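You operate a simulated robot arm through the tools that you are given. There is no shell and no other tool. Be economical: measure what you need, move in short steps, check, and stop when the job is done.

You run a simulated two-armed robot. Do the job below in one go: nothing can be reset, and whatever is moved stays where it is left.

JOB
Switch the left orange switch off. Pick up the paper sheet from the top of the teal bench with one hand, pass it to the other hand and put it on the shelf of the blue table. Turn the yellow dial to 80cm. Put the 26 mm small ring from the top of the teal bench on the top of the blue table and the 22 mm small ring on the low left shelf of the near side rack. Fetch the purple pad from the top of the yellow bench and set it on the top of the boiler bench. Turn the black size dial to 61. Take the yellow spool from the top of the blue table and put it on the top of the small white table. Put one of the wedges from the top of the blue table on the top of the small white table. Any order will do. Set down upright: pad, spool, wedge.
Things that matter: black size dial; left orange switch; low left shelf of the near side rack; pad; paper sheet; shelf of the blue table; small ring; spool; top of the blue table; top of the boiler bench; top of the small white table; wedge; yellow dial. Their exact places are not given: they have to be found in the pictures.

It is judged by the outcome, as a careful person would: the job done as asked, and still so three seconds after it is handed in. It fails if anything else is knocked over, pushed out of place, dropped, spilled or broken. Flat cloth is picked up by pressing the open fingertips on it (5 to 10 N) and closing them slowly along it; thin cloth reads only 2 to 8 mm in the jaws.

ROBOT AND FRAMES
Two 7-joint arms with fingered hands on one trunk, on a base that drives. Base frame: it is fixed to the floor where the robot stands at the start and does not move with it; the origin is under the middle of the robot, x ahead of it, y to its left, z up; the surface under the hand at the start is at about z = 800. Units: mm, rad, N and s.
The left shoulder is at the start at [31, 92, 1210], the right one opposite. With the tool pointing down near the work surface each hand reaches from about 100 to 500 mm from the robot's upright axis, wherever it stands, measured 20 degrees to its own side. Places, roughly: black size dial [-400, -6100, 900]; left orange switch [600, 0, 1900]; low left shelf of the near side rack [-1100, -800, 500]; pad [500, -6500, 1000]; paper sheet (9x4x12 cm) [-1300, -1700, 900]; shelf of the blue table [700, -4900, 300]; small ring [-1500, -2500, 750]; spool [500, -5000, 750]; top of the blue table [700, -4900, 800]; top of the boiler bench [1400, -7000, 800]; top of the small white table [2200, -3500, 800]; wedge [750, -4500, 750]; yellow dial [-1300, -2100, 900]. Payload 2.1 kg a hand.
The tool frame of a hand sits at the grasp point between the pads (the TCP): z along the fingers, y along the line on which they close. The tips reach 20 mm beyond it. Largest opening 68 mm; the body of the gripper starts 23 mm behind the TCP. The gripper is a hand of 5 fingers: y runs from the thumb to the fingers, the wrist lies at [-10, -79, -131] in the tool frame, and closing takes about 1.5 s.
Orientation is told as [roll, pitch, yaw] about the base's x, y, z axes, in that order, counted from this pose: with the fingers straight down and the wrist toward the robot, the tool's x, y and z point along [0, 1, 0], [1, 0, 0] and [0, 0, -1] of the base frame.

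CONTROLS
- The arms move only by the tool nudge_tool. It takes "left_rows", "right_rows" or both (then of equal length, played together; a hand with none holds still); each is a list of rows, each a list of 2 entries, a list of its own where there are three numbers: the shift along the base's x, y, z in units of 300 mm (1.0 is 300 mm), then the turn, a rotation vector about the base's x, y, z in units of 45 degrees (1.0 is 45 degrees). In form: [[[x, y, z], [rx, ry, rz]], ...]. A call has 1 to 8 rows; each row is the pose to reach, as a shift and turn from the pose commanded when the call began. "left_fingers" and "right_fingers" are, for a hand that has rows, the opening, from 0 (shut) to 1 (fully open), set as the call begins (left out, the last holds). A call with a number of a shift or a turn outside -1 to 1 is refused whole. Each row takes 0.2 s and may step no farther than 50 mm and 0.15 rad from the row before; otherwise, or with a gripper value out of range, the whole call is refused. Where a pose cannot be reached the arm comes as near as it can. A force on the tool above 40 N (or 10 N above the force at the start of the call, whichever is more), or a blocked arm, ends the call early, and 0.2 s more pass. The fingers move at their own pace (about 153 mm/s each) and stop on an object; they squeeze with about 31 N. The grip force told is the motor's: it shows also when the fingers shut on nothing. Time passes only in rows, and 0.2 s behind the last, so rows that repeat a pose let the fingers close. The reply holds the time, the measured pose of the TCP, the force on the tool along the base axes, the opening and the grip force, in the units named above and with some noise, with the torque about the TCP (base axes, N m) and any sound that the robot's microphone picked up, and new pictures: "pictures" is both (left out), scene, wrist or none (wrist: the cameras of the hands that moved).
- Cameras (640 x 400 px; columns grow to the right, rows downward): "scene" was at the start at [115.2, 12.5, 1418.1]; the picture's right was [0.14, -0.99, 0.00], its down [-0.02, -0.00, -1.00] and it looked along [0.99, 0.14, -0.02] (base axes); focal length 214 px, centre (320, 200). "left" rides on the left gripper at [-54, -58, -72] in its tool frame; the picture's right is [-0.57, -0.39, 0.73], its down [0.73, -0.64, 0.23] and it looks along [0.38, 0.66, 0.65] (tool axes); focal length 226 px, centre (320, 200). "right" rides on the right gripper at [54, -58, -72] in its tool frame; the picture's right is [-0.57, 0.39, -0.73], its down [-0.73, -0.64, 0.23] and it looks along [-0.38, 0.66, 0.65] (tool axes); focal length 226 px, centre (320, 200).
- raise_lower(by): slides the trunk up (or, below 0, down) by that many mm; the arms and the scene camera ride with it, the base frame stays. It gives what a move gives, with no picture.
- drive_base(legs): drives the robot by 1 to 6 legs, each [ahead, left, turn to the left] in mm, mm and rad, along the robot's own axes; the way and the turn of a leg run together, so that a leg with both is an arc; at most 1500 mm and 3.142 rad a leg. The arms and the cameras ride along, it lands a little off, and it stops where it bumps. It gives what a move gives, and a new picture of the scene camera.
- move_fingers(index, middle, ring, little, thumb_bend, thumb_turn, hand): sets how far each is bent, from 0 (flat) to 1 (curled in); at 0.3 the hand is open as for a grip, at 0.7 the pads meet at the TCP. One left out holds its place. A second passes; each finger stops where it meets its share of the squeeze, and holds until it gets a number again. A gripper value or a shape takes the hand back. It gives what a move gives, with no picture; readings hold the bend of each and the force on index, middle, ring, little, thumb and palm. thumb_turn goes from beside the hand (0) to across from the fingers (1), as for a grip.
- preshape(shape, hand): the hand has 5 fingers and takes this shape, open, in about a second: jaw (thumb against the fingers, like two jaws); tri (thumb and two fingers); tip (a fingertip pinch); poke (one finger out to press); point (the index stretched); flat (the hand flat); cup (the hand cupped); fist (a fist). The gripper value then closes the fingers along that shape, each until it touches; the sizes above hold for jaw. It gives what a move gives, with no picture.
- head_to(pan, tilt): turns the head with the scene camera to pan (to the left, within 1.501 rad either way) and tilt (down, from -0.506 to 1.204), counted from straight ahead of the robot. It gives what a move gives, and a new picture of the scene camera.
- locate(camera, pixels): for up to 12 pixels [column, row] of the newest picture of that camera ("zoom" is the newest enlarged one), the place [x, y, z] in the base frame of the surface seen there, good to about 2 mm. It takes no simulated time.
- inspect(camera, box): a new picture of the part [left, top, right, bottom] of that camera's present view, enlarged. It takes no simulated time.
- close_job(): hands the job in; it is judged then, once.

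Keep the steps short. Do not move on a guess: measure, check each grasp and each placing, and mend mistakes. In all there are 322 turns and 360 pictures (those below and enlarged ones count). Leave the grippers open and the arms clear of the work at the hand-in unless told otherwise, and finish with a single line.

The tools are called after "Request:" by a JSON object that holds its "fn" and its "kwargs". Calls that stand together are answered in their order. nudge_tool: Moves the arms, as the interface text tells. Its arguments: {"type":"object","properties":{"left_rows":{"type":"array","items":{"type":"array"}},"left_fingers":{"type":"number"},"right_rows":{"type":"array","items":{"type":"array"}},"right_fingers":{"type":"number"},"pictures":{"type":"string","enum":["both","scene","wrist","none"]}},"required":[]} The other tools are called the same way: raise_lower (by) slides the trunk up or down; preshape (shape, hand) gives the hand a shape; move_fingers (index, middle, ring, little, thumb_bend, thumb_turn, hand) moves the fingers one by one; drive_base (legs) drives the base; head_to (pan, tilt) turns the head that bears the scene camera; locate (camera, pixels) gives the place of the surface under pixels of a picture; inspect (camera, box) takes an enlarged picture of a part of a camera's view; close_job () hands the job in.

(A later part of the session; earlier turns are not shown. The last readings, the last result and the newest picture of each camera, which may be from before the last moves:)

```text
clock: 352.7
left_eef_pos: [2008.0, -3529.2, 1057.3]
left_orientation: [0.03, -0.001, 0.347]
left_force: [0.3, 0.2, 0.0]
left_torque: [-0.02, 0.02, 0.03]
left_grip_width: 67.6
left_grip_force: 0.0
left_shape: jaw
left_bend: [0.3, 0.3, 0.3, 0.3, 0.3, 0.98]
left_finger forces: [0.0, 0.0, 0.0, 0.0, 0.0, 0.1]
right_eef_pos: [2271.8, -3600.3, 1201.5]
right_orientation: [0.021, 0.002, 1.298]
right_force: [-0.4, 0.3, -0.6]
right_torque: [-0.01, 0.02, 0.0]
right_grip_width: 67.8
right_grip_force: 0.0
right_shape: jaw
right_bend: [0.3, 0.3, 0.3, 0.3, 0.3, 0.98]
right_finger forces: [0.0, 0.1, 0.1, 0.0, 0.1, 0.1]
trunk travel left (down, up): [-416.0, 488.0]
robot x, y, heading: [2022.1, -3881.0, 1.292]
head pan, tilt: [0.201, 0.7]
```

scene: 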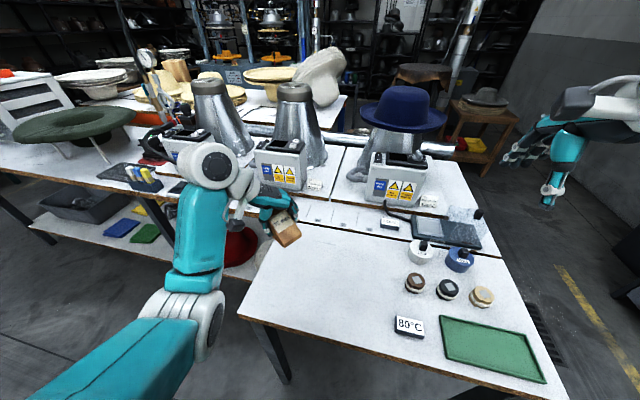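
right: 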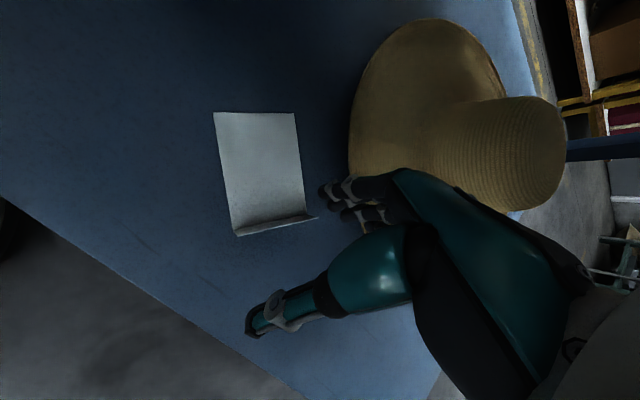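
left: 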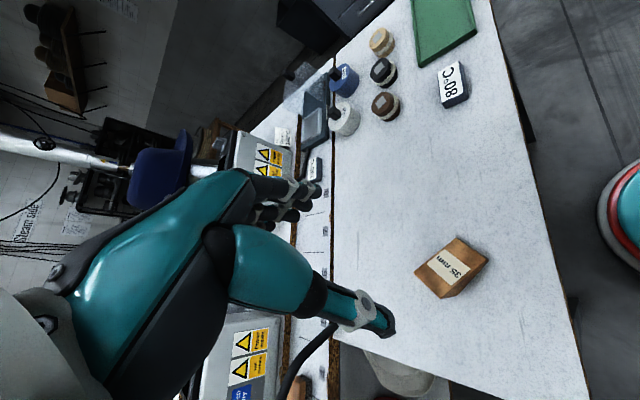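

The wedge stands on the white table. I reset the left yaw and drive round the left end of the blue table to its far side.

Request:
{"fn": "nudge_tool", "kwargs": {"left_rows": [[[0, 0, 0.02], [0, 0, 0.18]], [[-0.02, -0.03, 0.04], [0, 0, 0.36]], [[-0.05, -0.06, 0.06], [0, 0, 0.54]], [[-0.08, -0.1, 0.1], [0, 0, 0.72]], [[-0.1, -0.12, 0.13], [0, 0, 0.9]], [[-0.12, -0.12, 0.16], [0, 0, 1.0]]], "pictures": "none"}}

Request:
{"fn": "drive_base", "kwargs": {"legs": [[-1300, 0, 0], [-700, 0, 0], [0, 930, 0]]}}

Request:
{"fn": "nudge_tool", "kwargs": {"left_rows": [[[0, 0, 0], [0, 0, 0.1]], [[0, 0, 0], [-0.04, 0, 0.2]]], "pictures": "none"}}

```text
clock: 354.1
left_eef_pos: [1970.6, -3563.3, 1105.9]
left_orientation: [0.033, 0.0, 1.136]
left_force: [-0.1, 0.0, 0.2]
left_torque: [0.01, -0.01, -0.02]
left_grip_width: 67.5
left_grip_force: 0.1
left_shape: jaw
left_bend: [0.3, 0.3, 0.3, 0.3, 0.3, 0.98]
left_finger forces: [0.0, 0.0, 0.0, 0.0, 0.1, 0.1]
right_eef_pos: [2272.1, -3598.8, 1200.6]
right_orientation: [0.02, -0.001, 1.299]
right_force: [0.1, 0.0, 0.2]
right_torque: [0.01, -0.04, -0.04]
right_grip_width: 67.5
right_grip_force: 0.0
right_shape: jaw
right_bend: [0.3, 0.3, 0.3, 0.3, 0.3, 0.98]
right_finger forces: [0.1, 0.1, 0.1, 0.0, 0.0, 0.0]
trunk travel left (down, up): [-416.0, 488.0]
robot x, y, heading: [2018.1, -3883.8, 1.296]
head pan, tilt: [0.201, 0.7]
```

```text
clock: 368.4
left_eef_pos: [543.9, -5210.0, 1105.1]
left_orientation: [0.031, -0.001, 1.12]
left_force: [-0.2, -0.1, -0.2]
left_torque: [0.02, 0.0, 0.02]
left_grip_width: 67.8
left_grip_force: 0.0
left_shape: jaw
left_bend: [0.3, 0.3, 0.3, 0.3, 0.3, 0.98]
left_finger forces: [0.0, 0.0, 0.0, 0.1, 0.0, 0.0]
right_eef_pos: [842.6, -5250.6, 1200.8]
right_orientation: [0.019, 0.0, 1.285]
right_force: [0.3, -0.3, 0.6]
right_torque: [0.02, -0.04, -0.03]
right_grip_width: 67.6
right_grip_force: 0.1
right_shape: jaw
right_bend: [0.3, 0.3, 0.3, 0.3, 0.3, 0.98]
right_finger forces: [0.1, 0.1, 0.0, 0.0, 0.0, 0.0]
trunk travel left (down, up): [-416.0, 488.0]
robot x, y, heading: [592.3, -5534.7, 1.279]
head pan, tilt: [0.201, 0.7]
```

scene: 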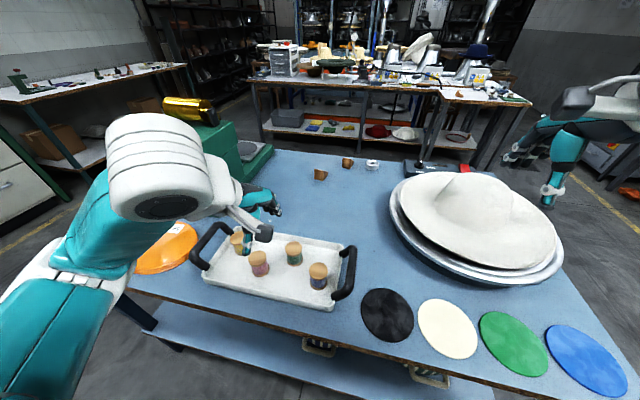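

```text
clock: 369.0
left_eef_pos: [543.3, -5209.9, 1105.2]
left_orientation: [0.02, 0.032, 1.277]
left_force: [1.2, 0.5, -0.1]
left_torque: [-0.02, -0.05, -0.01]
left_grip_width: 67.6
left_grip_force: 0.0
left_shape: jaw
left_bend: [0.3, 0.3, 0.3, 0.3, 0.3, 0.98]
left_finger forces: [0.1, 0.0, 0.0, 0.0, 0.0, 0.0]
right_eef_pos: [843.4, -5250.5, 1201.1]
right_orientation: [0.021, 0.0, 1.283]
right_force: [-0.4, -0.4, 0.1]
right_torque: [0.05, 0.01, 0.01]
right_grip_width: 67.7
right_grip_force: 0.0
right_shape: jaw
right_bend: [0.3, 0.3, 0.3, 0.3, 0.3, 0.98]
right_finger forces: [0.1, 0.0, 0.0, 0.0, 0.0, 0.1]
trunk travel left (down, up): [-416.0, 488.0]
robot x, y, heading: [594.7, -5532.5, 1.277]
head pan, tilt: [0.201, 0.7]
```

Great position. The tray with four spools is at (285,270); I zoom to find the yellow one.

Request:
{"fn": "inspect", "kwargs": {"camera": "scene", "box": [185, 210, 365, 320]}}

Request:
{"fn": "locate", "kwargs": {"camera": "zoom", "pixels": [[185, 95], [190, 145], [255, 170], [260, 220], [385, 125], [390, 180], [475, 205], [480, 270], [330, 230], [540, 180], [150, 200]]}}

```text
3.56 times, centred on (275, 265) of scene
```

zoom: 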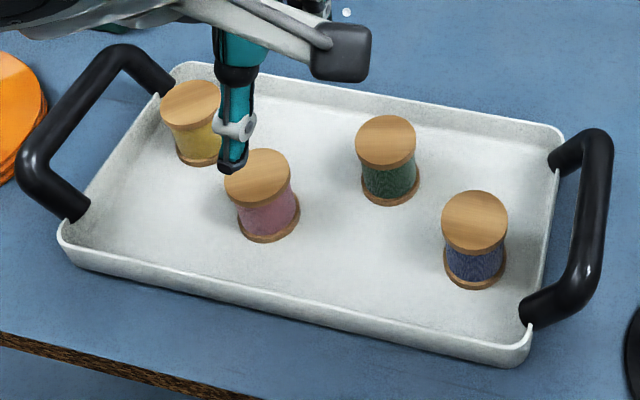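

```text
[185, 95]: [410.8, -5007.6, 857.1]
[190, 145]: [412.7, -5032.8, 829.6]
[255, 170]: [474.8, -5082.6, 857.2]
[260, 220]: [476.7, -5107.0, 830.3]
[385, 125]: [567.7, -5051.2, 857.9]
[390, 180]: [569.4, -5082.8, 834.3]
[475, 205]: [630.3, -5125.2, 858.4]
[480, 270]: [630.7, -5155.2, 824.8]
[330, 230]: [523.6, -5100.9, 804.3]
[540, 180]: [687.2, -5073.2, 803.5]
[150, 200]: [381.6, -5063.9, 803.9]
```

The yellow spool is at ≈(413,-5015). I measure the tray rim behind it, and move the hand aside for a clear view.

Request:
{"fn": "nudge_tool", "kwargs": {"left_rows": [[[-0.1, -0.05, 0.03], [0, 0, 0]], [[-0.2, -0.1, 0.06], [0, 0, 0]], [[-0.3, -0.15, 0.08], [0, 0, 0]]], "pictures": "wrist"}}

Request:
{"fn": "inspect", "kwargs": {"camera": "scene", "box": [195, 210, 285, 280]}}

```text
clock: 369.8
left_eef_pos: [450.6, -5240.6, 1139.0]
left_orientation: [0.019, 0.031, 1.275]
left_force: [-0.2, -0.5, -0.1]
left_torque: [-0.03, -0.01, -0.02]
left_grip_width: 67.9
left_grip_force: 0.0
left_shape: jaw
left_bend: [0.3, 0.3, 0.3, 0.3, 0.3, 0.98]
left_finger forces: [0.0, 0.0, 0.0, 0.0, 0.0, 0.1]
left hand out of reach, approached as far as the arm can: row 2, 3
right_eef_pos: [844.5, -5250.1, 1201.8]
right_orientation: [0.021, 0.001, 1.285]
right_force: [0.7, 0.0, -0.7]
right_torque: [0.01, 0.02, 0.05]
right_grip_width: 67.8
right_grip_force: 0.1
right_shape: jaw
right_bend: [0.3, 0.3, 0.3, 0.3, 0.3, 0.98]
right_finger forces: [0.0, 0.0, 0.0, 0.1, 0.1, 0.1]
trunk travel left (down, up): [-416.0, 488.0]
robot x, y, heading: [588.1, -5532.1, 1.278]
head pan, tilt: [0.201, 0.7]
```

left: 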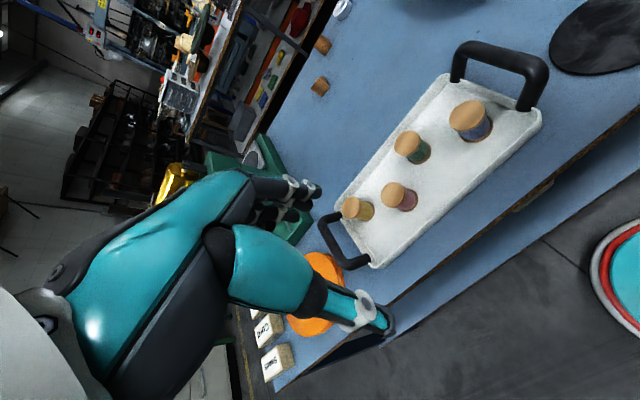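

```text
5.71 times, centred on (240, 245) of scene
```

zoom: 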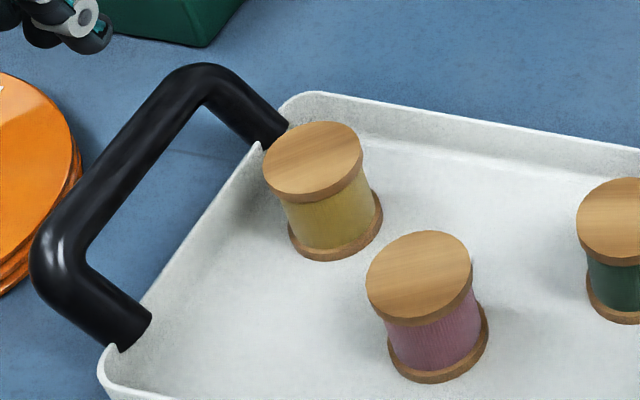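

Request:
{"fn": "locate", "kwargs": {"camera": "zoom", "pixels": [[265, 160], [360, 155], [315, 124], [320, 196], [312, 160], [320, 97], [255, 148], [330, 258], [368, 260], [275, 125], [190, 75], [420, 240]]}}

```text
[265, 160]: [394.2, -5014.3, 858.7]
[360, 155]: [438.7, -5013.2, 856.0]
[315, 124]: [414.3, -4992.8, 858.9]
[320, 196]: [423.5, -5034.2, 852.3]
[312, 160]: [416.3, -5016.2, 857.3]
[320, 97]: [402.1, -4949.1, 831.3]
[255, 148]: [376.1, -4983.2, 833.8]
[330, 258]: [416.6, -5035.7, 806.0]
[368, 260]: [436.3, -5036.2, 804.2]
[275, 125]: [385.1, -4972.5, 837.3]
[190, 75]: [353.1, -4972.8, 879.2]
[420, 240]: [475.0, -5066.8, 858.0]
```

Spool top centre (416,-5014), Ø45, rim z 832. I slide the base left 160 mm, and pre-turn the hand −0.4 with a smaller opening to clear the handle.

Request:
{"fn": "drive_base", "kwargs": {"legs": [[0, 165, 0]]}}

Request:
{"fn": "nudge_tool", "kwargs": {"left_rows": [[[0.05, 0.08, 0], [0, 0, -0.1]], [[0.1, 0.16, -0.02], [0, 0, -0.2]], [[0.15, 0.24, -0.05], [0, 0, -0.3]], [[0.2, 0.32, -0.1], [0, 0, -0.4]], [[0.25, 0.4, -0.15], [0, 0, -0.51]]], "left_fingers": 0.88, "pictures": "none"}}

```text
clock: 371.2
left_eef_pos: [294.9, -5194.5, 1139.0]
left_orientation: [0.018, 0.03, 1.276]
left_force: [0.2, 0.7, 1.0]
left_torque: [0.02, 0.01, 0.01]
left_grip_width: 67.4
left_grip_force: 0.1
left_shape: jaw
left_bend: [0.3, 0.3, 0.3, 0.3, 0.3, 0.98]
left_finger forces: [0.1, 0.1, 0.1, 0.0, 0.1, 0.0]
right_eef_pos: [686.1, -5203.2, 1201.3]
right_orientation: [0.021, -0.001, 1.285]
right_force: [0.2, 0.2, -0.1]
right_torque: [0.01, 0.01, 0.0]
right_grip_width: 67.7
right_grip_force: 0.0
right_shape: jaw
right_bend: [0.3, 0.3, 0.3, 0.3, 0.3, 0.98]
right_finger forces: [0.0, 0.0, 0.1, 0.1, 0.0, 0.0]
trunk travel left (down, up): [-416.0, 488.0]
robot x, y, heading: [433.1, -5485.1, 1.28]
head pan, tilt: [0.201, 0.7]
```

scene: 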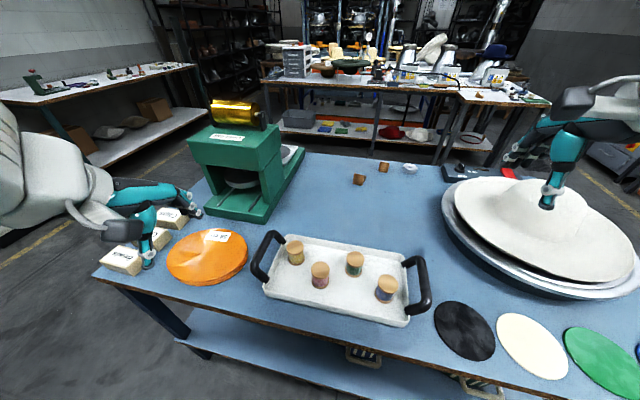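

```text
clock: 372.4
left_eef_pos: [368.2, -5070.5, 1093.0]
left_orientation: [0.021, 0.031, 0.875]
left_force: [-0.4, 0.7, 0.4]
left_torque: [-0.01, -0.01, -0.03]
left_grip_width: 59.9
left_grip_force: 0.1
left_shape: jaw
left_bend: [0.27, 0.32, 0.3, 0.31, 0.41, 0.98]
left_finger forces: [0.1, 0.0, 0.0, 0.0, 0.1, 0.1]
right_eef_pos: [688.3, -5202.7, 1200.6]
right_orientation: [0.021, 0.0, 1.284]
right_force: [-0.2, -0.3, -0.4]
right_torque: [0.0, -0.02, -0.01]
right_grip_width: 67.6
right_grip_force: 0.0
right_shape: jaw
right_bend: [0.3, 0.3, 0.3, 0.3, 0.3, 0.98]
right_finger forces: [0.1, 0.0, 0.0, 0.0, 0.0, 0.1]
trunk travel left (down, up): [-416.0, 488.0]
robot x, y, heading: [437.0, -5483.7, 1.282]
head pan, tilt: [0.201, 0.7]
```

Request:
{"fn": "nudge_tool", "kwargs": {"left_rows": [[[0.05, 0.06, -0.1], [0, 0, 0]], [[0.1, 0.13, -0.2], [0, 0, 0]], [[0.16, 0.188, -0.33], [0, 0, 0]], [[0.16, 0.188, -0.48], [0, 0, 0]], [[0.16, 0.188, -0.61], [0, 0, 0]]], "pictures": "wrist"}}

Request:
{"fn": "inspect", "kwargs": {"camera": "scene", "box": [230, 190, 370, 310]}}

```text
clock: 373.6
left_eef_pos: [417.1, -5016.0, 911.8]
left_orientation: [0.018, 0.03, 0.875]
left_force: [-0.1, 0.1, 0.0]
left_torque: [0.01, -0.02, -0.02]
left_grip_width: 60.0
left_grip_force: 0.1
left_shape: jaw
left_bend: [0.27, 0.32, 0.3, 0.31, 0.41, 0.98]
left_finger forces: [0.1, 0.1, 0.1, 0.0, 0.0, 0.0]
right_eef_pos: [687.4, -5204.0, 1202.1]
right_orientation: [0.021, 0.0, 1.284]
right_force: [0.2, 0.9, 0.2]
right_torque: [0.03, 0.01, 0.01]
right_grip_width: 67.8
right_grip_force: 0.1
right_shape: jaw
right_bend: [0.3, 0.3, 0.3, 0.3, 0.3, 0.98]
right_finger forces: [0.0, 0.1, 0.1, 0.1, 0.0, 0.0]
trunk travel left (down, up): [-416.0, 488.0]
robot x, y, heading: [432.2, -5486.1, 1.284]
head pan, tilt: [0.201, 0.7]
```

left: 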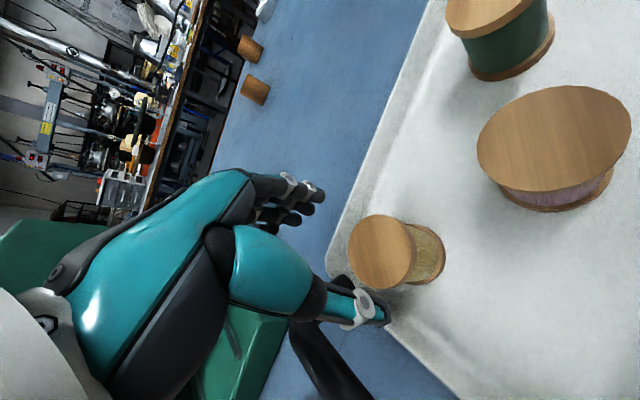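

```text
3.33 times, centred on (300, 250) of scene
```

zoom: 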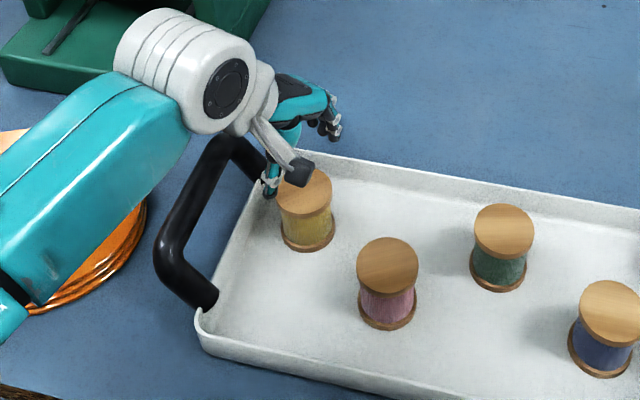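

Thumb and fingers are on free sides. Descend to TCP z≈856.

Request:
{"fn": "nudge_tool", "kwargs": {"left_rows": [[[0, 0.006, -0.08], [0, 0, 0]], [[0, 0.006, -0.14], [0, 0, 0]], [[0, 0.006, -0.185], [0, 0, 0]]], "pictures": "wrist"}}

```text
clock: 374.4
left_eef_pos: [418.0, -5017.0, 855.3]
left_orientation: [0.017, 0.029, 0.876]
left_force: [0.1, 1.1, -0.4]
left_torque: [0.01, -0.02, -0.01]
left_grip_width: 59.9
left_grip_force: 0.1
left_shape: jaw
left_bend: [0.27, 0.32, 0.3, 0.31, 0.41, 0.98]
left_finger forces: [0.0, 0.0, 0.0, 0.1, 0.0, 0.1]
right_eef_pos: [688.0, -5203.3, 1201.3]
right_orientation: [0.022, -0.002, 1.286]
right_force: [0.5, 0.4, 0.7]
right_torque: [0.02, 0.0, -0.02]
right_grip_width: 67.5
right_grip_force: 0.1
right_shape: jaw
right_bend: [0.3, 0.3, 0.3, 0.3, 0.3, 0.98]
right_finger forces: [0.1, 0.0, 0.1, 0.1, 0.1, 0.0]
trunk travel left (down, up): [-416.0, 488.0]
robot x, y, heading: [433.8, -5487.5, 1.283]
head pan, tilt: [0.201, 0.7]
```

left: 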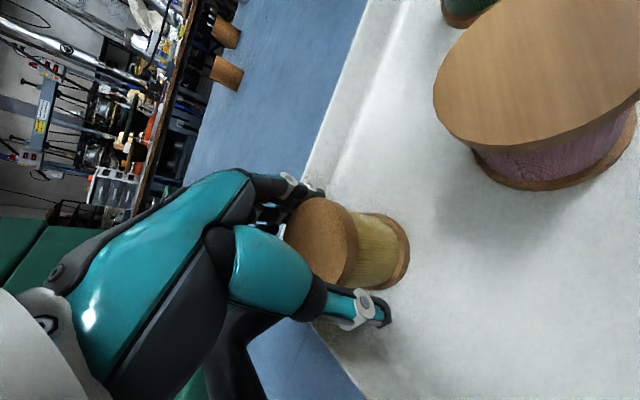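

Request:
{"fn": "nudge_tool", "kwargs": {"left_rows": [[[-0.004, 0.005, -0.02], [0, 0, 0]], [[-0.004, 0.005, -0.027], [0, 0, 0]]], "pictures": "none"}}

Request:
{"fn": "nudge_tool", "kwargs": {"left_rows": [[[0, 0, 0], [0, 0, 0]], [[0, 0, 0], [0, 0, 0]], [[0, 0, 0], [0, 0, 0]], [[0, 0, 0], [0, 0, 0]], [[0, 0, 0], [0, 0, 0]], [[0, 0, 0], [0, 0, 0]], [[0, 0, 0], [0, 0, 0]]], "left_fingers": 0.0, "pictures": "wrist"}}

```text
clock: 375.1
left_eef_pos: [416.5, -5013.5, 847.6]
left_orientation: [0.016, 0.032, 0.876]
left_force: [0.1, 0.2, 1.3]
left_torque: [0.05, 0.02, 0.0]
left_grip_width: 59.9
left_grip_force: 0.0
left_shape: jaw
left_bend: [0.27, 0.32, 0.3, 0.31, 0.41, 0.98]
left_finger forces: [0.1, 0.0, 0.0, 0.1, 0.0, 0.1]
right_eef_pos: [687.2, -5203.9, 1201.2]
right_orientation: [0.02, 0.0, 1.284]
right_force: [-0.2, -0.3, -0.7]
right_torque: [0.0, -0.01, 0.01]
right_grip_width: 67.7
right_grip_force: 0.0
right_shape: jaw
right_bend: [0.3, 0.3, 0.3, 0.3, 0.3, 0.98]
right_finger forces: [0.0, 0.0, 0.1, 0.0, 0.1, 0.0]
trunk travel left (down, up): [-416.0, 488.0]
robot x, y, heading: [434.2, -5484.5, 1.284]
head pan, tilt: [0.201, 0.7]
```

```text
clock: 376.6
left_eef_pos: [416.7, -5014.6, 847.6]
left_orientation: [0.017, 0.029, 0.875]
left_force: [0.1, 0.0, -0.8]
left_torque: [-0.03, -0.01, 0.02]
left_grip_width: 36.6
left_grip_force: 31.0
left_shape: jaw
left_bend: [0.74, 0.43, 0.48, 0.45, 0.71, 0.99]
left_finger forces: [15.3, 8.0, 2.7, 0.0, 26.3, 0.0]
right_eef_pos: [686.8, -5203.7, 1200.4]
right_orientation: [0.023, 0.001, 1.285]
right_force: [-0.6, -0.2, -0.1]
right_torque: [0.04, 0.01, -0.01]
right_grip_width: 67.7
right_grip_force: 0.1
right_shape: jaw
right_bend: [0.3, 0.3, 0.3, 0.3, 0.3, 0.98]
right_finger forces: [0.0, 0.1, 0.0, 0.0, 0.1, 0.0]
trunk travel left (down, up): [-416.0, 488.0]
robot x, y, heading: [431.4, -5482.3, 1.279]
head pan, tilt: [0.201, 0.7]
```

left: 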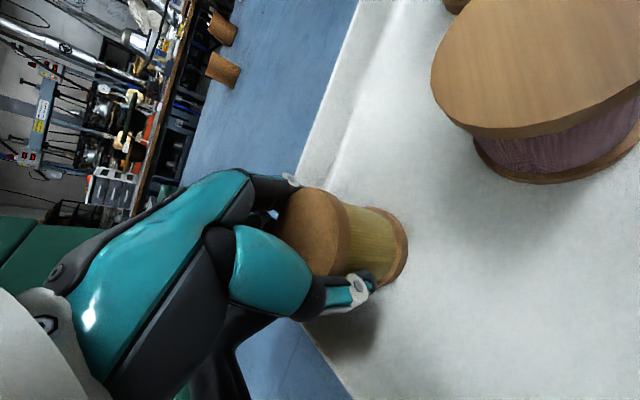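

Gripped at the waist (36.6 mm). Lift straight up.

Request:
{"fn": "nudge_tool", "kwargs": {"left_rows": [[[0, 0, 0.06], [0, 0, 0]], [[0, 0, 0.18], [0, 0, 0]], [[0, 0, 0.33], [0, 0, 0]], [[0, 0, 0.48], [0, 0, 0]], [[0, -0.05, 0.62], [0, 0, 0]], [[0, -0.1, 0.74], [0, 0, 0]]], "pictures": "wrist"}}

```text
clock: 378.1
left_eef_pos: [416.4, -5042.3, 1071.5]
left_orientation: [0.019, 0.032, 0.879]
left_force: [0.8, -0.7, 0.4]
left_torque: [0.02, 0.0, -0.02]
left_grip_width: 36.5
left_grip_force: 30.9
left_shape: jaw
left_bend: [0.74, 0.43, 0.49, 0.45, 0.71, 0.99]
left_finger forces: [16.2, 8.0, 2.0, 0.1, 26.1, 0.0]
right_eef_pos: [687.0, -5203.4, 1200.9]
right_orientation: [0.022, 0.0, 1.283]
right_force: [0.2, -0.9, 0.0]
right_torque: [-0.04, 0.01, -0.03]
right_grip_width: 67.8
right_grip_force: 0.1
right_shape: jaw
right_bend: [0.3, 0.3, 0.3, 0.3, 0.3, 0.98]
right_finger forces: [0.0, 0.1, 0.1, 0.1, 0.0, 0.0]
trunk travel left (down, up): [-416.0, 488.0]
robot x, y, heading: [433.3, -5486.2, 1.289]
head pan, tilt: [0.201, 0.7]
```

left: 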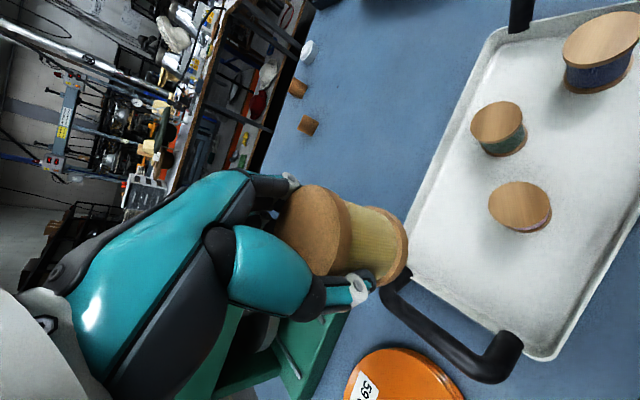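

Spool held. I retrace the way to the white table (back, right, then ahead).

Request:
{"fn": "drive_base", "kwargs": {"legs": [[-150, 0, 0], [84, -1083, 0], [1300, -45, 0], [600, 0, 0]]}}

```text
clock: 393.8
left_eef_pos: [2094.5, -3627.4, 1071.4]
left_orientation: [0.017, 0.03, 0.847]
left_force: [-0.9, -0.3, -0.6]
left_torque: [0.0, -0.03, -0.01]
left_grip_width: 36.7
left_grip_force: 31.1
left_shape: jaw
left_bend: [0.74, 0.43, 0.49, 0.45, 0.71, 0.99]
left_finger forces: [16.3, 8.1, 2.0, 0.0, 26.1, 0.1]
right_eef_pos: [2360.8, -3797.4, 1201.4]
right_orientation: [0.021, -0.001, 1.252]
right_force: [0.1, -0.1, 0.1]
right_torque: [0.04, -0.03, 0.01]
right_grip_width: 67.6
right_grip_force: 0.1
right_shape: jaw
right_bend: [0.3, 0.3, 0.3, 0.3, 0.3, 0.98]
right_finger forces: [0.0, 0.0, 0.1, 0.1, 0.1, 0.1]
trunk travel left (down, up): [-416.0, 488.0]
robot x, y, heading: [2098.5, -4069.5, 1.246]
head pan, tilt: [0.201, 0.7]
```

scene: 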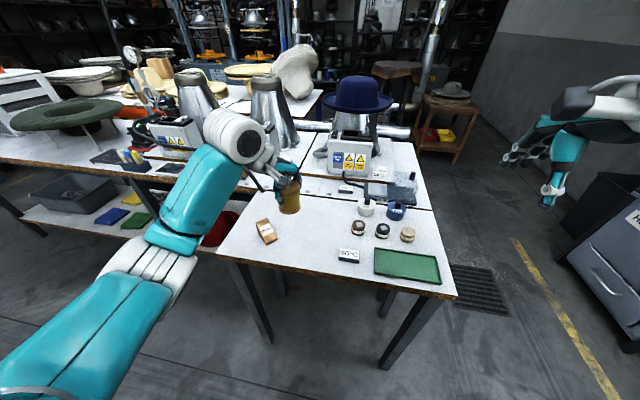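

Request:
{"fn": "drive_base", "kwargs": {"legs": [[180, 70, 0]]}}

Request:
{"fn": "inspect", "kwargs": {"camera": "left", "box": [200, 60, 640, 400]}}

Request:
{"fn": "locate", "kwargs": {"camera": "zoom", "pixels": [[350, 60], [420, 150], [350, 250], [400, 220], [420, 300], [300, 330], [450, 330]]}}

```text
clock: 395.4
left_eef_pos: [2083.7, -3436.3, 1070.0]
left_orientation: [0.019, 0.028, 0.848]
left_force: [0.2, -0.4, -0.5]
left_torque: [0.03, -0.03, 0.05]
left_grip_width: 36.7
left_grip_force: 30.6
left_shape: jaw
left_bend: [0.74, 0.43, 0.49, 0.45, 0.71, 0.99]
left_finger forces: [16.2, 8.1, 2.0, 0.0, 26.0, 0.0]
right_eef_pos: [2350.5, -3606.8, 1201.4]
right_orientation: [0.022, 0.002, 1.253]
right_force: [0.2, 0.1, 0.2]
right_torque: [0.01, -0.01, 0.02]
right_grip_width: 67.8
right_grip_force: 0.1
right_shape: jaw
right_bend: [0.3, 0.3, 0.3, 0.3, 0.3, 0.98]
right_finger forces: [0.0, 0.0, 0.0, 0.0, 0.0, 0.0]
trunk travel left (down, up): [-416.0, 488.0]
robot x, y, heading: [2089.7, -3879.7, 1.249]
head pan, tilt: [0.201, 0.7]
```

scene: 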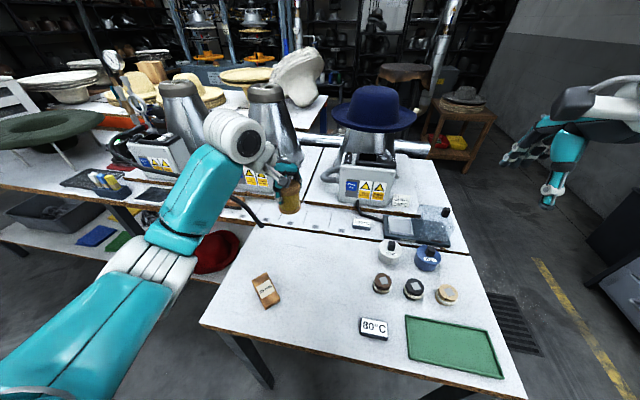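

```text
1.18 times, centred on (420, 230) of left
```

zoom: 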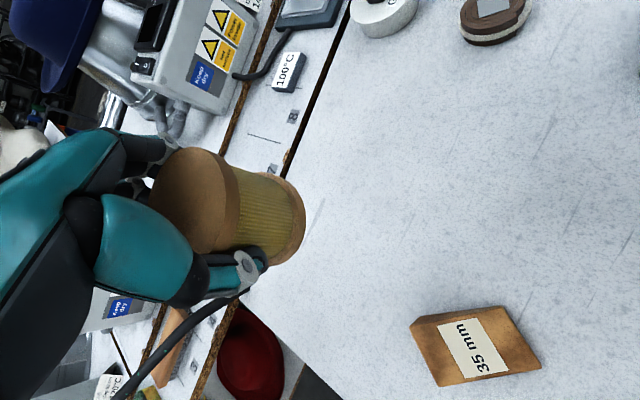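

```text
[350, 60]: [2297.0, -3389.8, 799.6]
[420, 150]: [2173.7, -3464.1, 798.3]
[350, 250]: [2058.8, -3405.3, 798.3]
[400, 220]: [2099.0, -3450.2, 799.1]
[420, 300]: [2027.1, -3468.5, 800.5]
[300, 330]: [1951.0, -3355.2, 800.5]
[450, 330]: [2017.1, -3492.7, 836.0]
```

Spot (2085,-3453) is clear. Lower the spool to just above the table, then touch down.

Request:
{"fn": "nudge_tool", "kwargs": {"left_rows": [[[0.005, -0.03, -0.14], [0, 0, 0]], [[0.005, -0.06, -0.28], [0, 0, 0]], [[0.005, -0.06, -0.43], [0, 0, 0]], [[0.005, -0.06, -0.58], [0, 0, 0]], [[0.005, -0.06, -0.69], [0, 0, 0]], [[0.005, -0.06, -0.735], [0, 0, 0]]], "pictures": "none"}}

Request:
{"fn": "nudge_tool", "kwargs": {"left_rows": [[[0, 0, -0.008], [0, 0, 0]], [[0, 0, -0.014], [0, 0, 0]], [[0, 0, -0.02], [0, 0, 0]]], "pictures": "wrist"}}

```text
clock: 396.8
left_eef_pos: [2085.7, -3453.8, 849.1]
left_orientation: [0.017, 0.03, 0.848]
left_force: [0.8, -1.1, -0.6]
left_torque: [0.02, 0.03, 0.02]
left_grip_width: 36.4
left_grip_force: 30.7
left_shape: jaw
left_bend: [0.74, 0.43, 0.49, 0.45, 0.72, 0.99]
left_finger forces: [17.0, 8.2, 1.5, 0.0, 26.2, 0.1]
right_eef_pos: [2350.3, -3607.2, 1202.1]
right_orientation: [0.021, 0.001, 1.251]
right_force: [-0.4, -0.7, 0.0]
right_torque: [0.01, 0.03, -0.02]
right_grip_width: 67.7
right_grip_force: 0.0
right_shape: jaw
right_bend: [0.3, 0.3, 0.3, 0.3, 0.3, 0.98]
right_finger forces: [0.0, 0.0, 0.0, 0.0, 0.0, 0.1]
trunk travel left (down, up): [-416.0, 488.0]
robot x, y, heading: [2087.2, -3884.0, 1.248]
head pan, tilt: [0.201, 0.7]
```

```text
clock: 397.6
left_eef_pos: [2085.3, -3455.7, 844.7]
left_orientation: [0.019, 0.031, 0.847]
left_force: [-1.1, 0.0, 0.9]
left_torque: [0.0, 0.01, -0.03]
left_grip_width: 36.1
left_grip_force: 30.6
left_shape: jaw
left_bend: [0.74, 0.43, 0.49, 0.45, 0.72, 0.99]
left_finger forces: [16.9, 8.2, 1.6, 0.1, 26.5, 0.0]
right_eef_pos: [2351.2, -3605.6, 1200.8]
right_orientation: [0.021, 0.001, 1.254]
right_force: [0.3, 0.0, -0.9]
right_torque: [0.03, 0.0, -0.03]
right_grip_width: 67.6
right_grip_force: 0.1
right_shape: jaw
right_bend: [0.3, 0.3, 0.3, 0.3, 0.3, 0.98]
right_finger forces: [0.0, 0.0, 0.0, 0.0, 0.1, 0.0]
trunk travel left (down, up): [-416.0, 488.0]
robot x, y, heading: [2088.3, -3880.8, 1.247]
head pan, tilt: [0.201, 0.7]
```

left: 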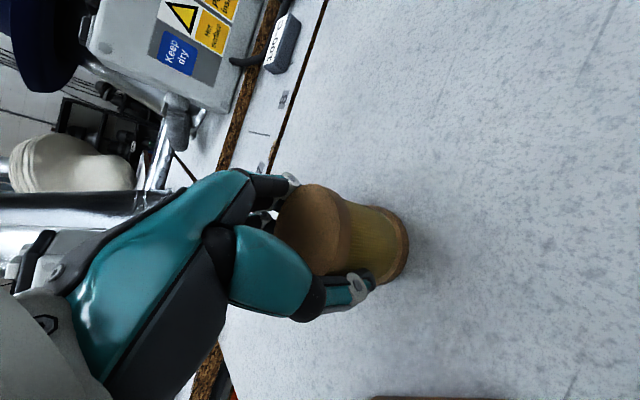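

Almost touching (spool bottom at about 801). Lower 1.5 mm, release slowly, and lift.

Request:
{"fn": "nudge_tool", "kwargs": {"left_rows": [[[0, 0, -0.006], [0, 0, 0]], [[0, 0, -0.006], [0, 0, 0]]], "pictures": "none"}}

Request:
{"fn": "nudge_tool", "kwargs": {"left_rows": [[[0, 0, 0], [0, 0, 0]], [[0, 0, 0], [0, 0, 0]], [[0, 0, 0], [0, 0, 0]], [[0, 0, 0], [0, 0, 0]], [[0, 0, 0.1], [0, 0, 0]], [[0, 0, 0.24], [0, 0, 0]], [[0, 0, 0.38], [0, 0, 0]], [[0, 0, 0.5], [0, 0, 0]]], "left_fingers": 1.0, "pictures": "wrist"}}

```text
clock: 398.2
left_eef_pos: [2085.4, -3454.8, 842.8]
left_orientation: [0.018, 0.028, 0.848]
left_force: [-2.0, -0.4, 8.3]
left_torque: [0.12, -0.07, 0.0]
left_grip_width: 36.0
left_grip_force: 30.6
left_shape: jaw
left_bend: [0.74, 0.43, 0.49, 0.45, 0.72, 0.99]
left_finger forces: [16.4, 8.8, 1.6, 0.1, 27.5, 0.1]
right_eef_pos: [2350.1, -3607.8, 1201.4]
right_orientation: [0.021, 0.002, 1.254]
right_force: [-0.4, -0.1, 1.1]
right_torque: [-0.01, 0.0, 0.01]
right_grip_width: 67.7
right_grip_force: 0.1
right_shape: jaw
right_bend: [0.3, 0.3, 0.3, 0.3, 0.3, 0.98]
right_finger forces: [0.1, 0.1, 0.0, 0.0, 0.2, 0.1]
trunk travel left (down, up): [-416.0, 488.0]
robot x, y, heading: [2088.3, -3881.3, 1.251]
head pan, tilt: [0.201, 0.7]
```

```text
clock: 400.0
left_eef_pos: [2083.5, -3456.7, 992.9]
left_orientation: [0.017, 0.03, 0.845]
left_force: [0.5, 0.7, -0.1]
left_torque: [0.02, -0.02, -0.01]
left_grip_width: 67.8
left_grip_force: 0.1
left_shape: jaw
left_bend: [0.3, 0.3, 0.3, 0.3, 0.3, 0.98]
left_finger forces: [0.1, 0.1, 0.0, 0.0, 0.0, 0.1]
right_eef_pos: [2349.3, -3606.9, 1201.0]
right_orientation: [0.02, 0.0, 1.253]
right_force: [-0.5, 0.5, 0.0]
right_torque: [0.02, -0.03, 0.01]
right_grip_width: 67.7
right_grip_force: 0.1
right_shape: jaw
right_bend: [0.3, 0.3, 0.3, 0.3, 0.3, 0.98]
right_finger forces: [0.0, 0.1, 0.0, 0.1, 0.0, 0.0]
trunk travel left (down, up): [-416.0, 488.0]
robot x, y, heading: [2089.1, -3878.4, 1.25]
head pan, tilt: [0.201, 0.7]
```

left: 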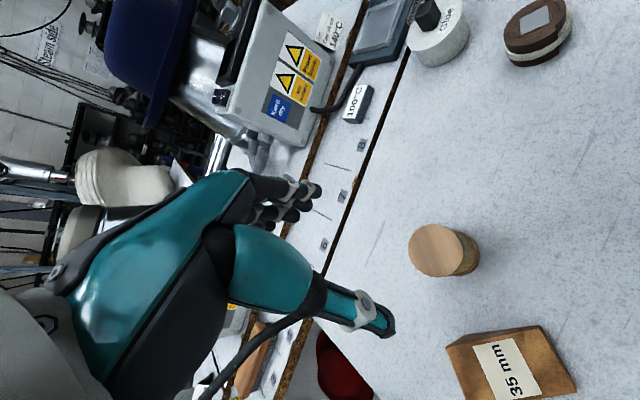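

Spool placed upright. I retrace to the far side of the room, turn around and look at the yellow and boiler benches.

Request:
{"fn": "nudge_tool", "kwargs": {"left_rows": [[[0, -0.05, 0.1], [0, 0, 0.15]], [[0, -0.1, 0.2], [0, 0, 0.3]], [[-0.02, -0.15, 0.3], [0, 0, 0.45]], [[-0.05, -0.15, 0.35], [0, 0, 0.5]]], "pictures": "none"}}

Request:
{"fn": "drive_base", "kwargs": {"legs": [[-1300, 0, 0], [-750, 0, 0], [0, 0, -2.9]]}}

Request:
{"fn": "head_to", "kwargs": {"pan": -0.3, "tilt": 0.35}}

```text
clock: 401.0
left_eef_pos: [2072.4, -3500.0, 1097.7]
left_orientation: [0.017, 0.031, 1.242]
left_force: [-0.6, 0.7, 0.8]
left_torque: [0.0, -0.01, 0.0]
left_grip_width: 67.7
left_grip_force: 0.0
left_shape: jaw
left_bend: [0.3, 0.3, 0.3, 0.3, 0.3, 0.98]
left_finger forces: [0.0, 0.0, 0.0, 0.1, 0.0, 0.0]
right_eef_pos: [2348.6, -3607.1, 1200.2]
right_orientation: [0.02, 0.0, 1.253]
right_force: [-0.5, -0.3, 0.0]
right_torque: [0.01, -0.01, 0.04]
right_grip_width: 67.8
right_grip_force: 0.0
right_shape: jaw
right_bend: [0.3, 0.3, 0.3, 0.3, 0.3, 0.98]
right_finger forces: [0.0, 0.0, 0.0, 0.0, 0.1, 0.1]
trunk travel left (down, up): [-416.0, 488.0]
robot x, y, heading: [2087.5, -3882.1, 1.253]
head pan, tilt: [0.201, 0.7]
```

```text
clock: 418.0
left_eef_pos: [1591.9, -6204.1, 1097.7]
left_orientation: [0.017, 0.03, -1.625]
left_force: [0.2, 0.1, -0.8]
left_torque: [0.0, 0.02, -0.01]
left_grip_width: 67.8
left_grip_force: 0.0
left_shape: jaw
left_bend: [0.3, 0.3, 0.3, 0.3, 0.3, 0.98]
left_finger forces: [0.0, 0.1, 0.0, 0.0, 0.0, 0.0]
right_eef_pos: [1294.3, -6178.0, 1201.6]
right_orientation: [0.021, 0.0, -1.613]
right_force: [0.1, 0.3, 0.8]
right_torque: [0.04, -0.01, 0.01]
right_grip_width: 67.7
right_grip_force: 0.0
right_shape: jaw
right_bend: [0.3, 0.3, 0.3, 0.3, 0.3, 0.98]
right_finger forces: [0.1, 0.0, 0.0, 0.0, 0.1, 0.1]
trunk travel left (down, up): [-416.0, 488.0]
robot x, y, heading: [1470.7, -5844.2, -1.61]
head pan, tilt: [0.201, 0.7]
```

scene: 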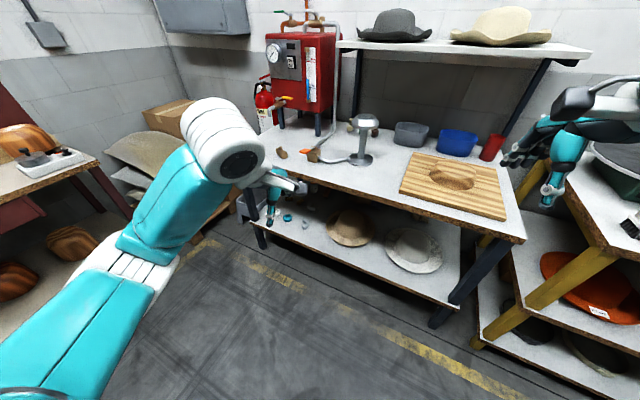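

```text
clock: 418.9
left_eef_pos: [1591.7, -6203.8, 1097.3]
left_orientation: [0.017, 0.031, -1.627]
left_force: [0.2, 0.0, 0.0]
left_torque: [-0.02, 0.02, -0.02]
left_grip_width: 67.5
left_grip_force: 0.0
left_shape: jaw
left_bend: [0.3, 0.3, 0.3, 0.3, 0.3, 0.98]
left_finger forces: [0.0, 0.0, 0.1, 0.1, 0.1, 0.1]
right_eef_pos: [1294.9, -6178.7, 1201.0]
right_orientation: [0.022, 0.001, -1.611]
right_force: [0.4, -0.1, -0.4]
right_torque: [-0.01, 0.01, -0.01]
right_grip_width: 67.8
right_grip_force: 0.0
right_shape: jaw
right_bend: [0.3, 0.3, 0.3, 0.3, 0.3, 0.98]
right_finger forces: [0.0, 0.0, 0.0, 0.1, 0.0, 0.0]
trunk travel left (down, up): [-416.0, 488.0]
robot x, y, heading: [1471.8, -5844.9, -1.611]
head pan, tilt: [-0.3, 0.351]
```

scene: 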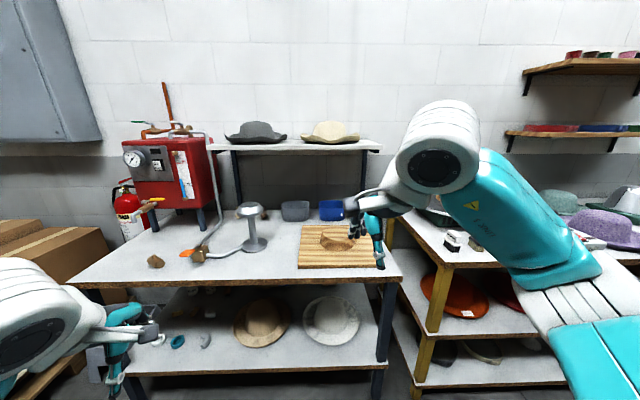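

The boiler bench is ahead with free space on its front. I slide right to view the yellow bench.

Request:
{"fn": "drive_base", "kwargs": {"legs": [[0, -850, 0]]}}

Request:
{"fn": "head_to", "kwargs": {"pan": -0.3, "tilt": 0.5}}

```text
clock: 423.4
left_eef_pos: [758.0, -6175.4, 1097.6]
left_orientation: [0.017, 0.029, -1.602]
left_force: [-0.1, 0.4, 0.0]
left_torque: [-0.01, -0.02, 0.02]
left_grip_width: 67.6
left_grip_force: 0.2
left_shape: jaw
left_bend: [0.3, 0.3, 0.3, 0.3, 0.3, 0.98]
left_finger forces: [0.0, 0.1, 0.0, 0.0, 0.1, 0.0]
right_eef_pos: [460.5, -6156.4, 1201.4]
right_orientation: [0.022, -0.001, -1.586]
right_force: [0.6, -0.4, -0.3]
right_torque: [0.01, 0.0, 0.02]
right_grip_width: 67.8
right_grip_force: 0.0
right_shape: jaw
right_bend: [0.3, 0.3, 0.3, 0.3, 0.3, 0.98]
right_finger forces: [0.1, 0.0, 0.0, 0.0, 0.0, 0.1]
trunk travel left (down, up): [-416.0, 488.0]
robot x, y, heading: [624.4, -5817.8, -1.592]
head pan, tilt: [-0.3, 0.351]
```

scene: 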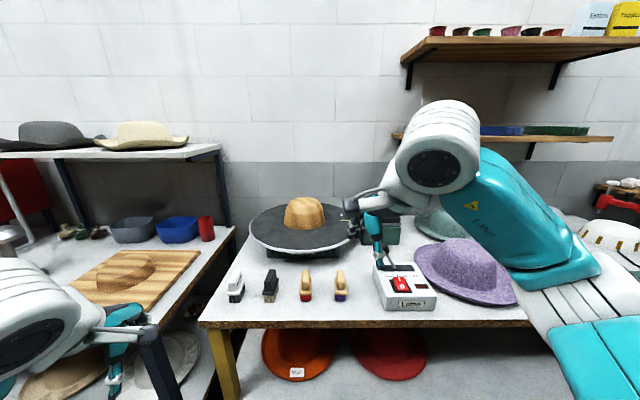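

```text
clock: 424.1
left_eef_pos: [758.7, -6174.7, 1097.8]
left_orientation: [0.017, 0.03, -1.603]
left_force: [-0.1, -0.4, 0.2]
left_torque: [-0.04, 0.0, 0.0]
left_grip_width: 67.8
left_grip_force: 0.1
left_shape: jaw
left_bend: [0.3, 0.3, 0.3, 0.3, 0.3, 0.98]
left_finger forces: [0.1, 0.0, 0.0, 0.1, 0.0, 0.0]
right_eef_pos: [460.1, -6155.9, 1201.6]
right_orientation: [0.021, 0.0, -1.587]
right_force: [-0.4, 0.3, 0.8]
right_torque: [0.0, 0.0, -0.03]
right_grip_width: 68.0
right_grip_force: 0.2
right_shape: jaw
right_bend: [0.3, 0.3, 0.3, 0.3, 0.3, 0.98]
right_finger forces: [0.0, 0.0, 0.1, 0.0, 0.0, 0.0]
trunk travel left (down, up): [-416.0, 488.0]
robot x, y, heading: [631.8, -5816.4, -1.585]
head pan, tilt: [-0.3, 0.499]
```

scene: 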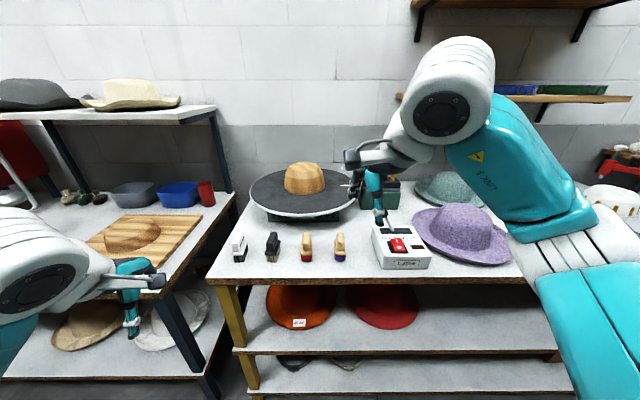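

Request:
{"fn": "inspect", "kwargs": {"camera": "scene", "box": [210, 210, 400, 290]}}

Request:
{"fn": "locate", "kwargs": {"camera": "zoom", "pixels": [[98, 85], [205, 95], [325, 95], [435, 90], [435, 150], [425, 100], [445, 165], [435, 170], [380, 180], [330, 230], [440, 120]]}}

```text
3.37 times, centred on (305, 250) of scene
```

zoom: 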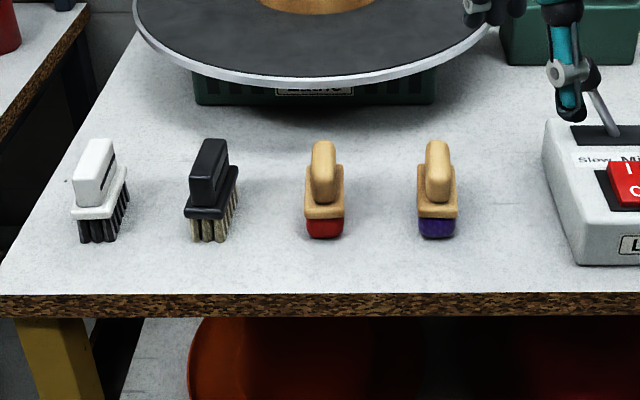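

```text
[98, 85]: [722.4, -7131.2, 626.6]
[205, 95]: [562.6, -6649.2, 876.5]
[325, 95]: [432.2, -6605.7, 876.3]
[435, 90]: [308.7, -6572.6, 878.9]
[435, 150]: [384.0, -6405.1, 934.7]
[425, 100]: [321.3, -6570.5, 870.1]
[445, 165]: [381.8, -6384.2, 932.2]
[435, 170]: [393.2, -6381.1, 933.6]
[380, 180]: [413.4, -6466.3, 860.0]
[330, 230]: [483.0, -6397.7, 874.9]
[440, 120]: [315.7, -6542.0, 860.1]
```

The purple pad is the rightmost brush-like one; its handle is at ≈(388,-6393), top z 934. I approach so that it's before the right hand.

Request:
{"fn": "drive_base", "kwargs": {"legs": [[150, -97, 0]]}}

Request:
{"fn": "head_to", "kwargs": {"pan": -0.2, "tilt": 0.75}}

Request:
{"fn": "inspect", "kwargs": {"camera": "scene", "box": [250, 200, 390, 300]}}

```text
clock: 425.6
left_eef_pos: [657.0, -6323.6, 1097.8]
left_orientation: [0.017, 0.029, -1.602]
left_force: [0.2, 0.0, -1.0]
left_torque: [0.0, 0.03, 0.04]
left_grip_width: 67.5
left_grip_force: 0.0
left_shape: jaw
left_bend: [0.3, 0.3, 0.3, 0.3, 0.3, 0.98]
left_finger forces: [0.0, 0.1, 0.0, 0.0, 0.0, 0.0]
right_eef_pos: [360.1, -6304.6, 1200.8]
right_orientation: [0.021, 0.002, -1.589]
right_force: [-0.5, 0.4, -0.7]
right_torque: [-0.01, 0.01, 0.0]
right_grip_width: 67.7
right_grip_force: 0.0
right_shape: jaw
right_bend: [0.3, 0.3, 0.3, 0.3, 0.3, 0.98]
right_finger forces: [0.0, 0.1, 0.0, 0.1, 0.0, 0.0]
trunk travel left (down, up): [-416.0, 488.0]
robot x, y, heading: [530.9, -5961.4, -1.594]
head pan, tilt: [-0.3, 0.499]
```

scene: 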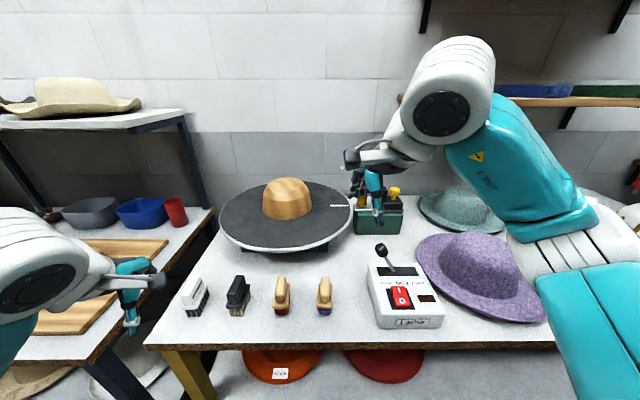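

```text
clock: 426.4
left_eef_pos: [658.8, -6322.9, 1096.8]
left_orientation: [0.017, 0.031, -1.602]
left_force: [-0.2, -0.2, 0.0]
left_torque: [0.01, 0.03, -0.02]
left_grip_width: 68.0
left_grip_force: 0.1
left_shape: jaw
left_bend: [0.3, 0.3, 0.3, 0.3, 0.3, 0.98]
left_finger forces: [0.1, 0.0, 0.0, 0.1, 0.0, 0.1]
right_eef_pos: [359.7, -6303.5, 1200.3]
right_orientation: [0.021, 0.0, -1.587]
right_force: [-0.6, 0.2, -0.1]
right_torque: [0.02, 0.01, 0.0]
right_grip_width: 67.6
right_grip_force: 0.2
right_shape: jaw
right_bend: [0.3, 0.3, 0.3, 0.3, 0.3, 0.98]
right_finger forces: [0.1, 0.0, 0.0, 0.0, 0.0, 0.0]
trunk travel left (down, up): [-416.0, 488.0]
robot x, y, heading: [530.0, -5961.3, -1.592]
head pan, tilt: [-0.201, 0.75]
```

scene: 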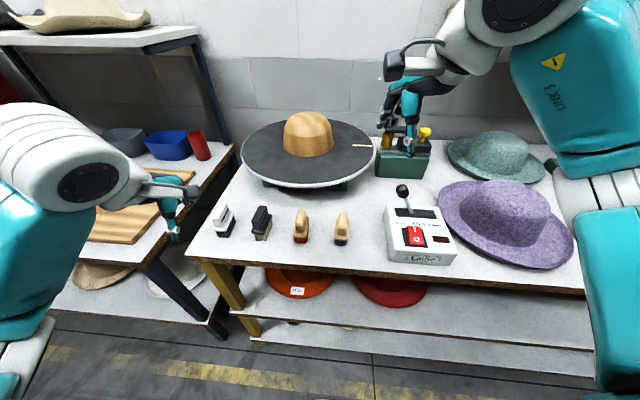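

```text
4.00 times, centred on (320, 250) of scene
```

zoom: 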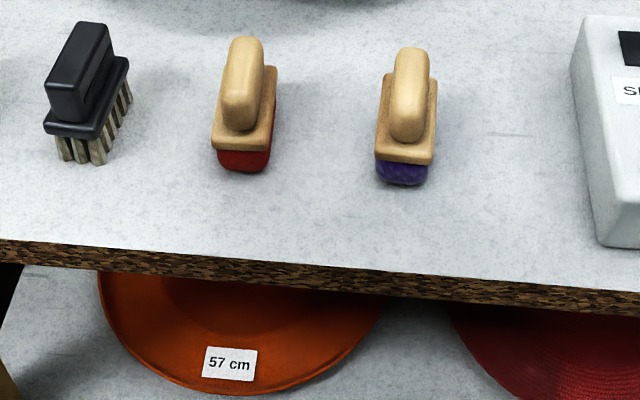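

Request:
{"fn": "locate", "kwargs": {"camera": "zoom", "pixels": [[412, 52], [409, 75], [405, 130], [393, 110], [428, 110], [380, 150], [432, 152], [438, 85], [382, 85], [403, 180], [380, 170], [450, 200]]}}

```text
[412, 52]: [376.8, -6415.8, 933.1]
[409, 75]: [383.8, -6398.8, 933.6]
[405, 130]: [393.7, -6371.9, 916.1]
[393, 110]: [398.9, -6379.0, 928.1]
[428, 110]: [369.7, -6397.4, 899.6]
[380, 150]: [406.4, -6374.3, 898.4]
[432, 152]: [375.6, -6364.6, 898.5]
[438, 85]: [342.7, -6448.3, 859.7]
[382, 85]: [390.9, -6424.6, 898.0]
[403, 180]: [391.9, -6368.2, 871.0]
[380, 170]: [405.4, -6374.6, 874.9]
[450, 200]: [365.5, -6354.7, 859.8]
```

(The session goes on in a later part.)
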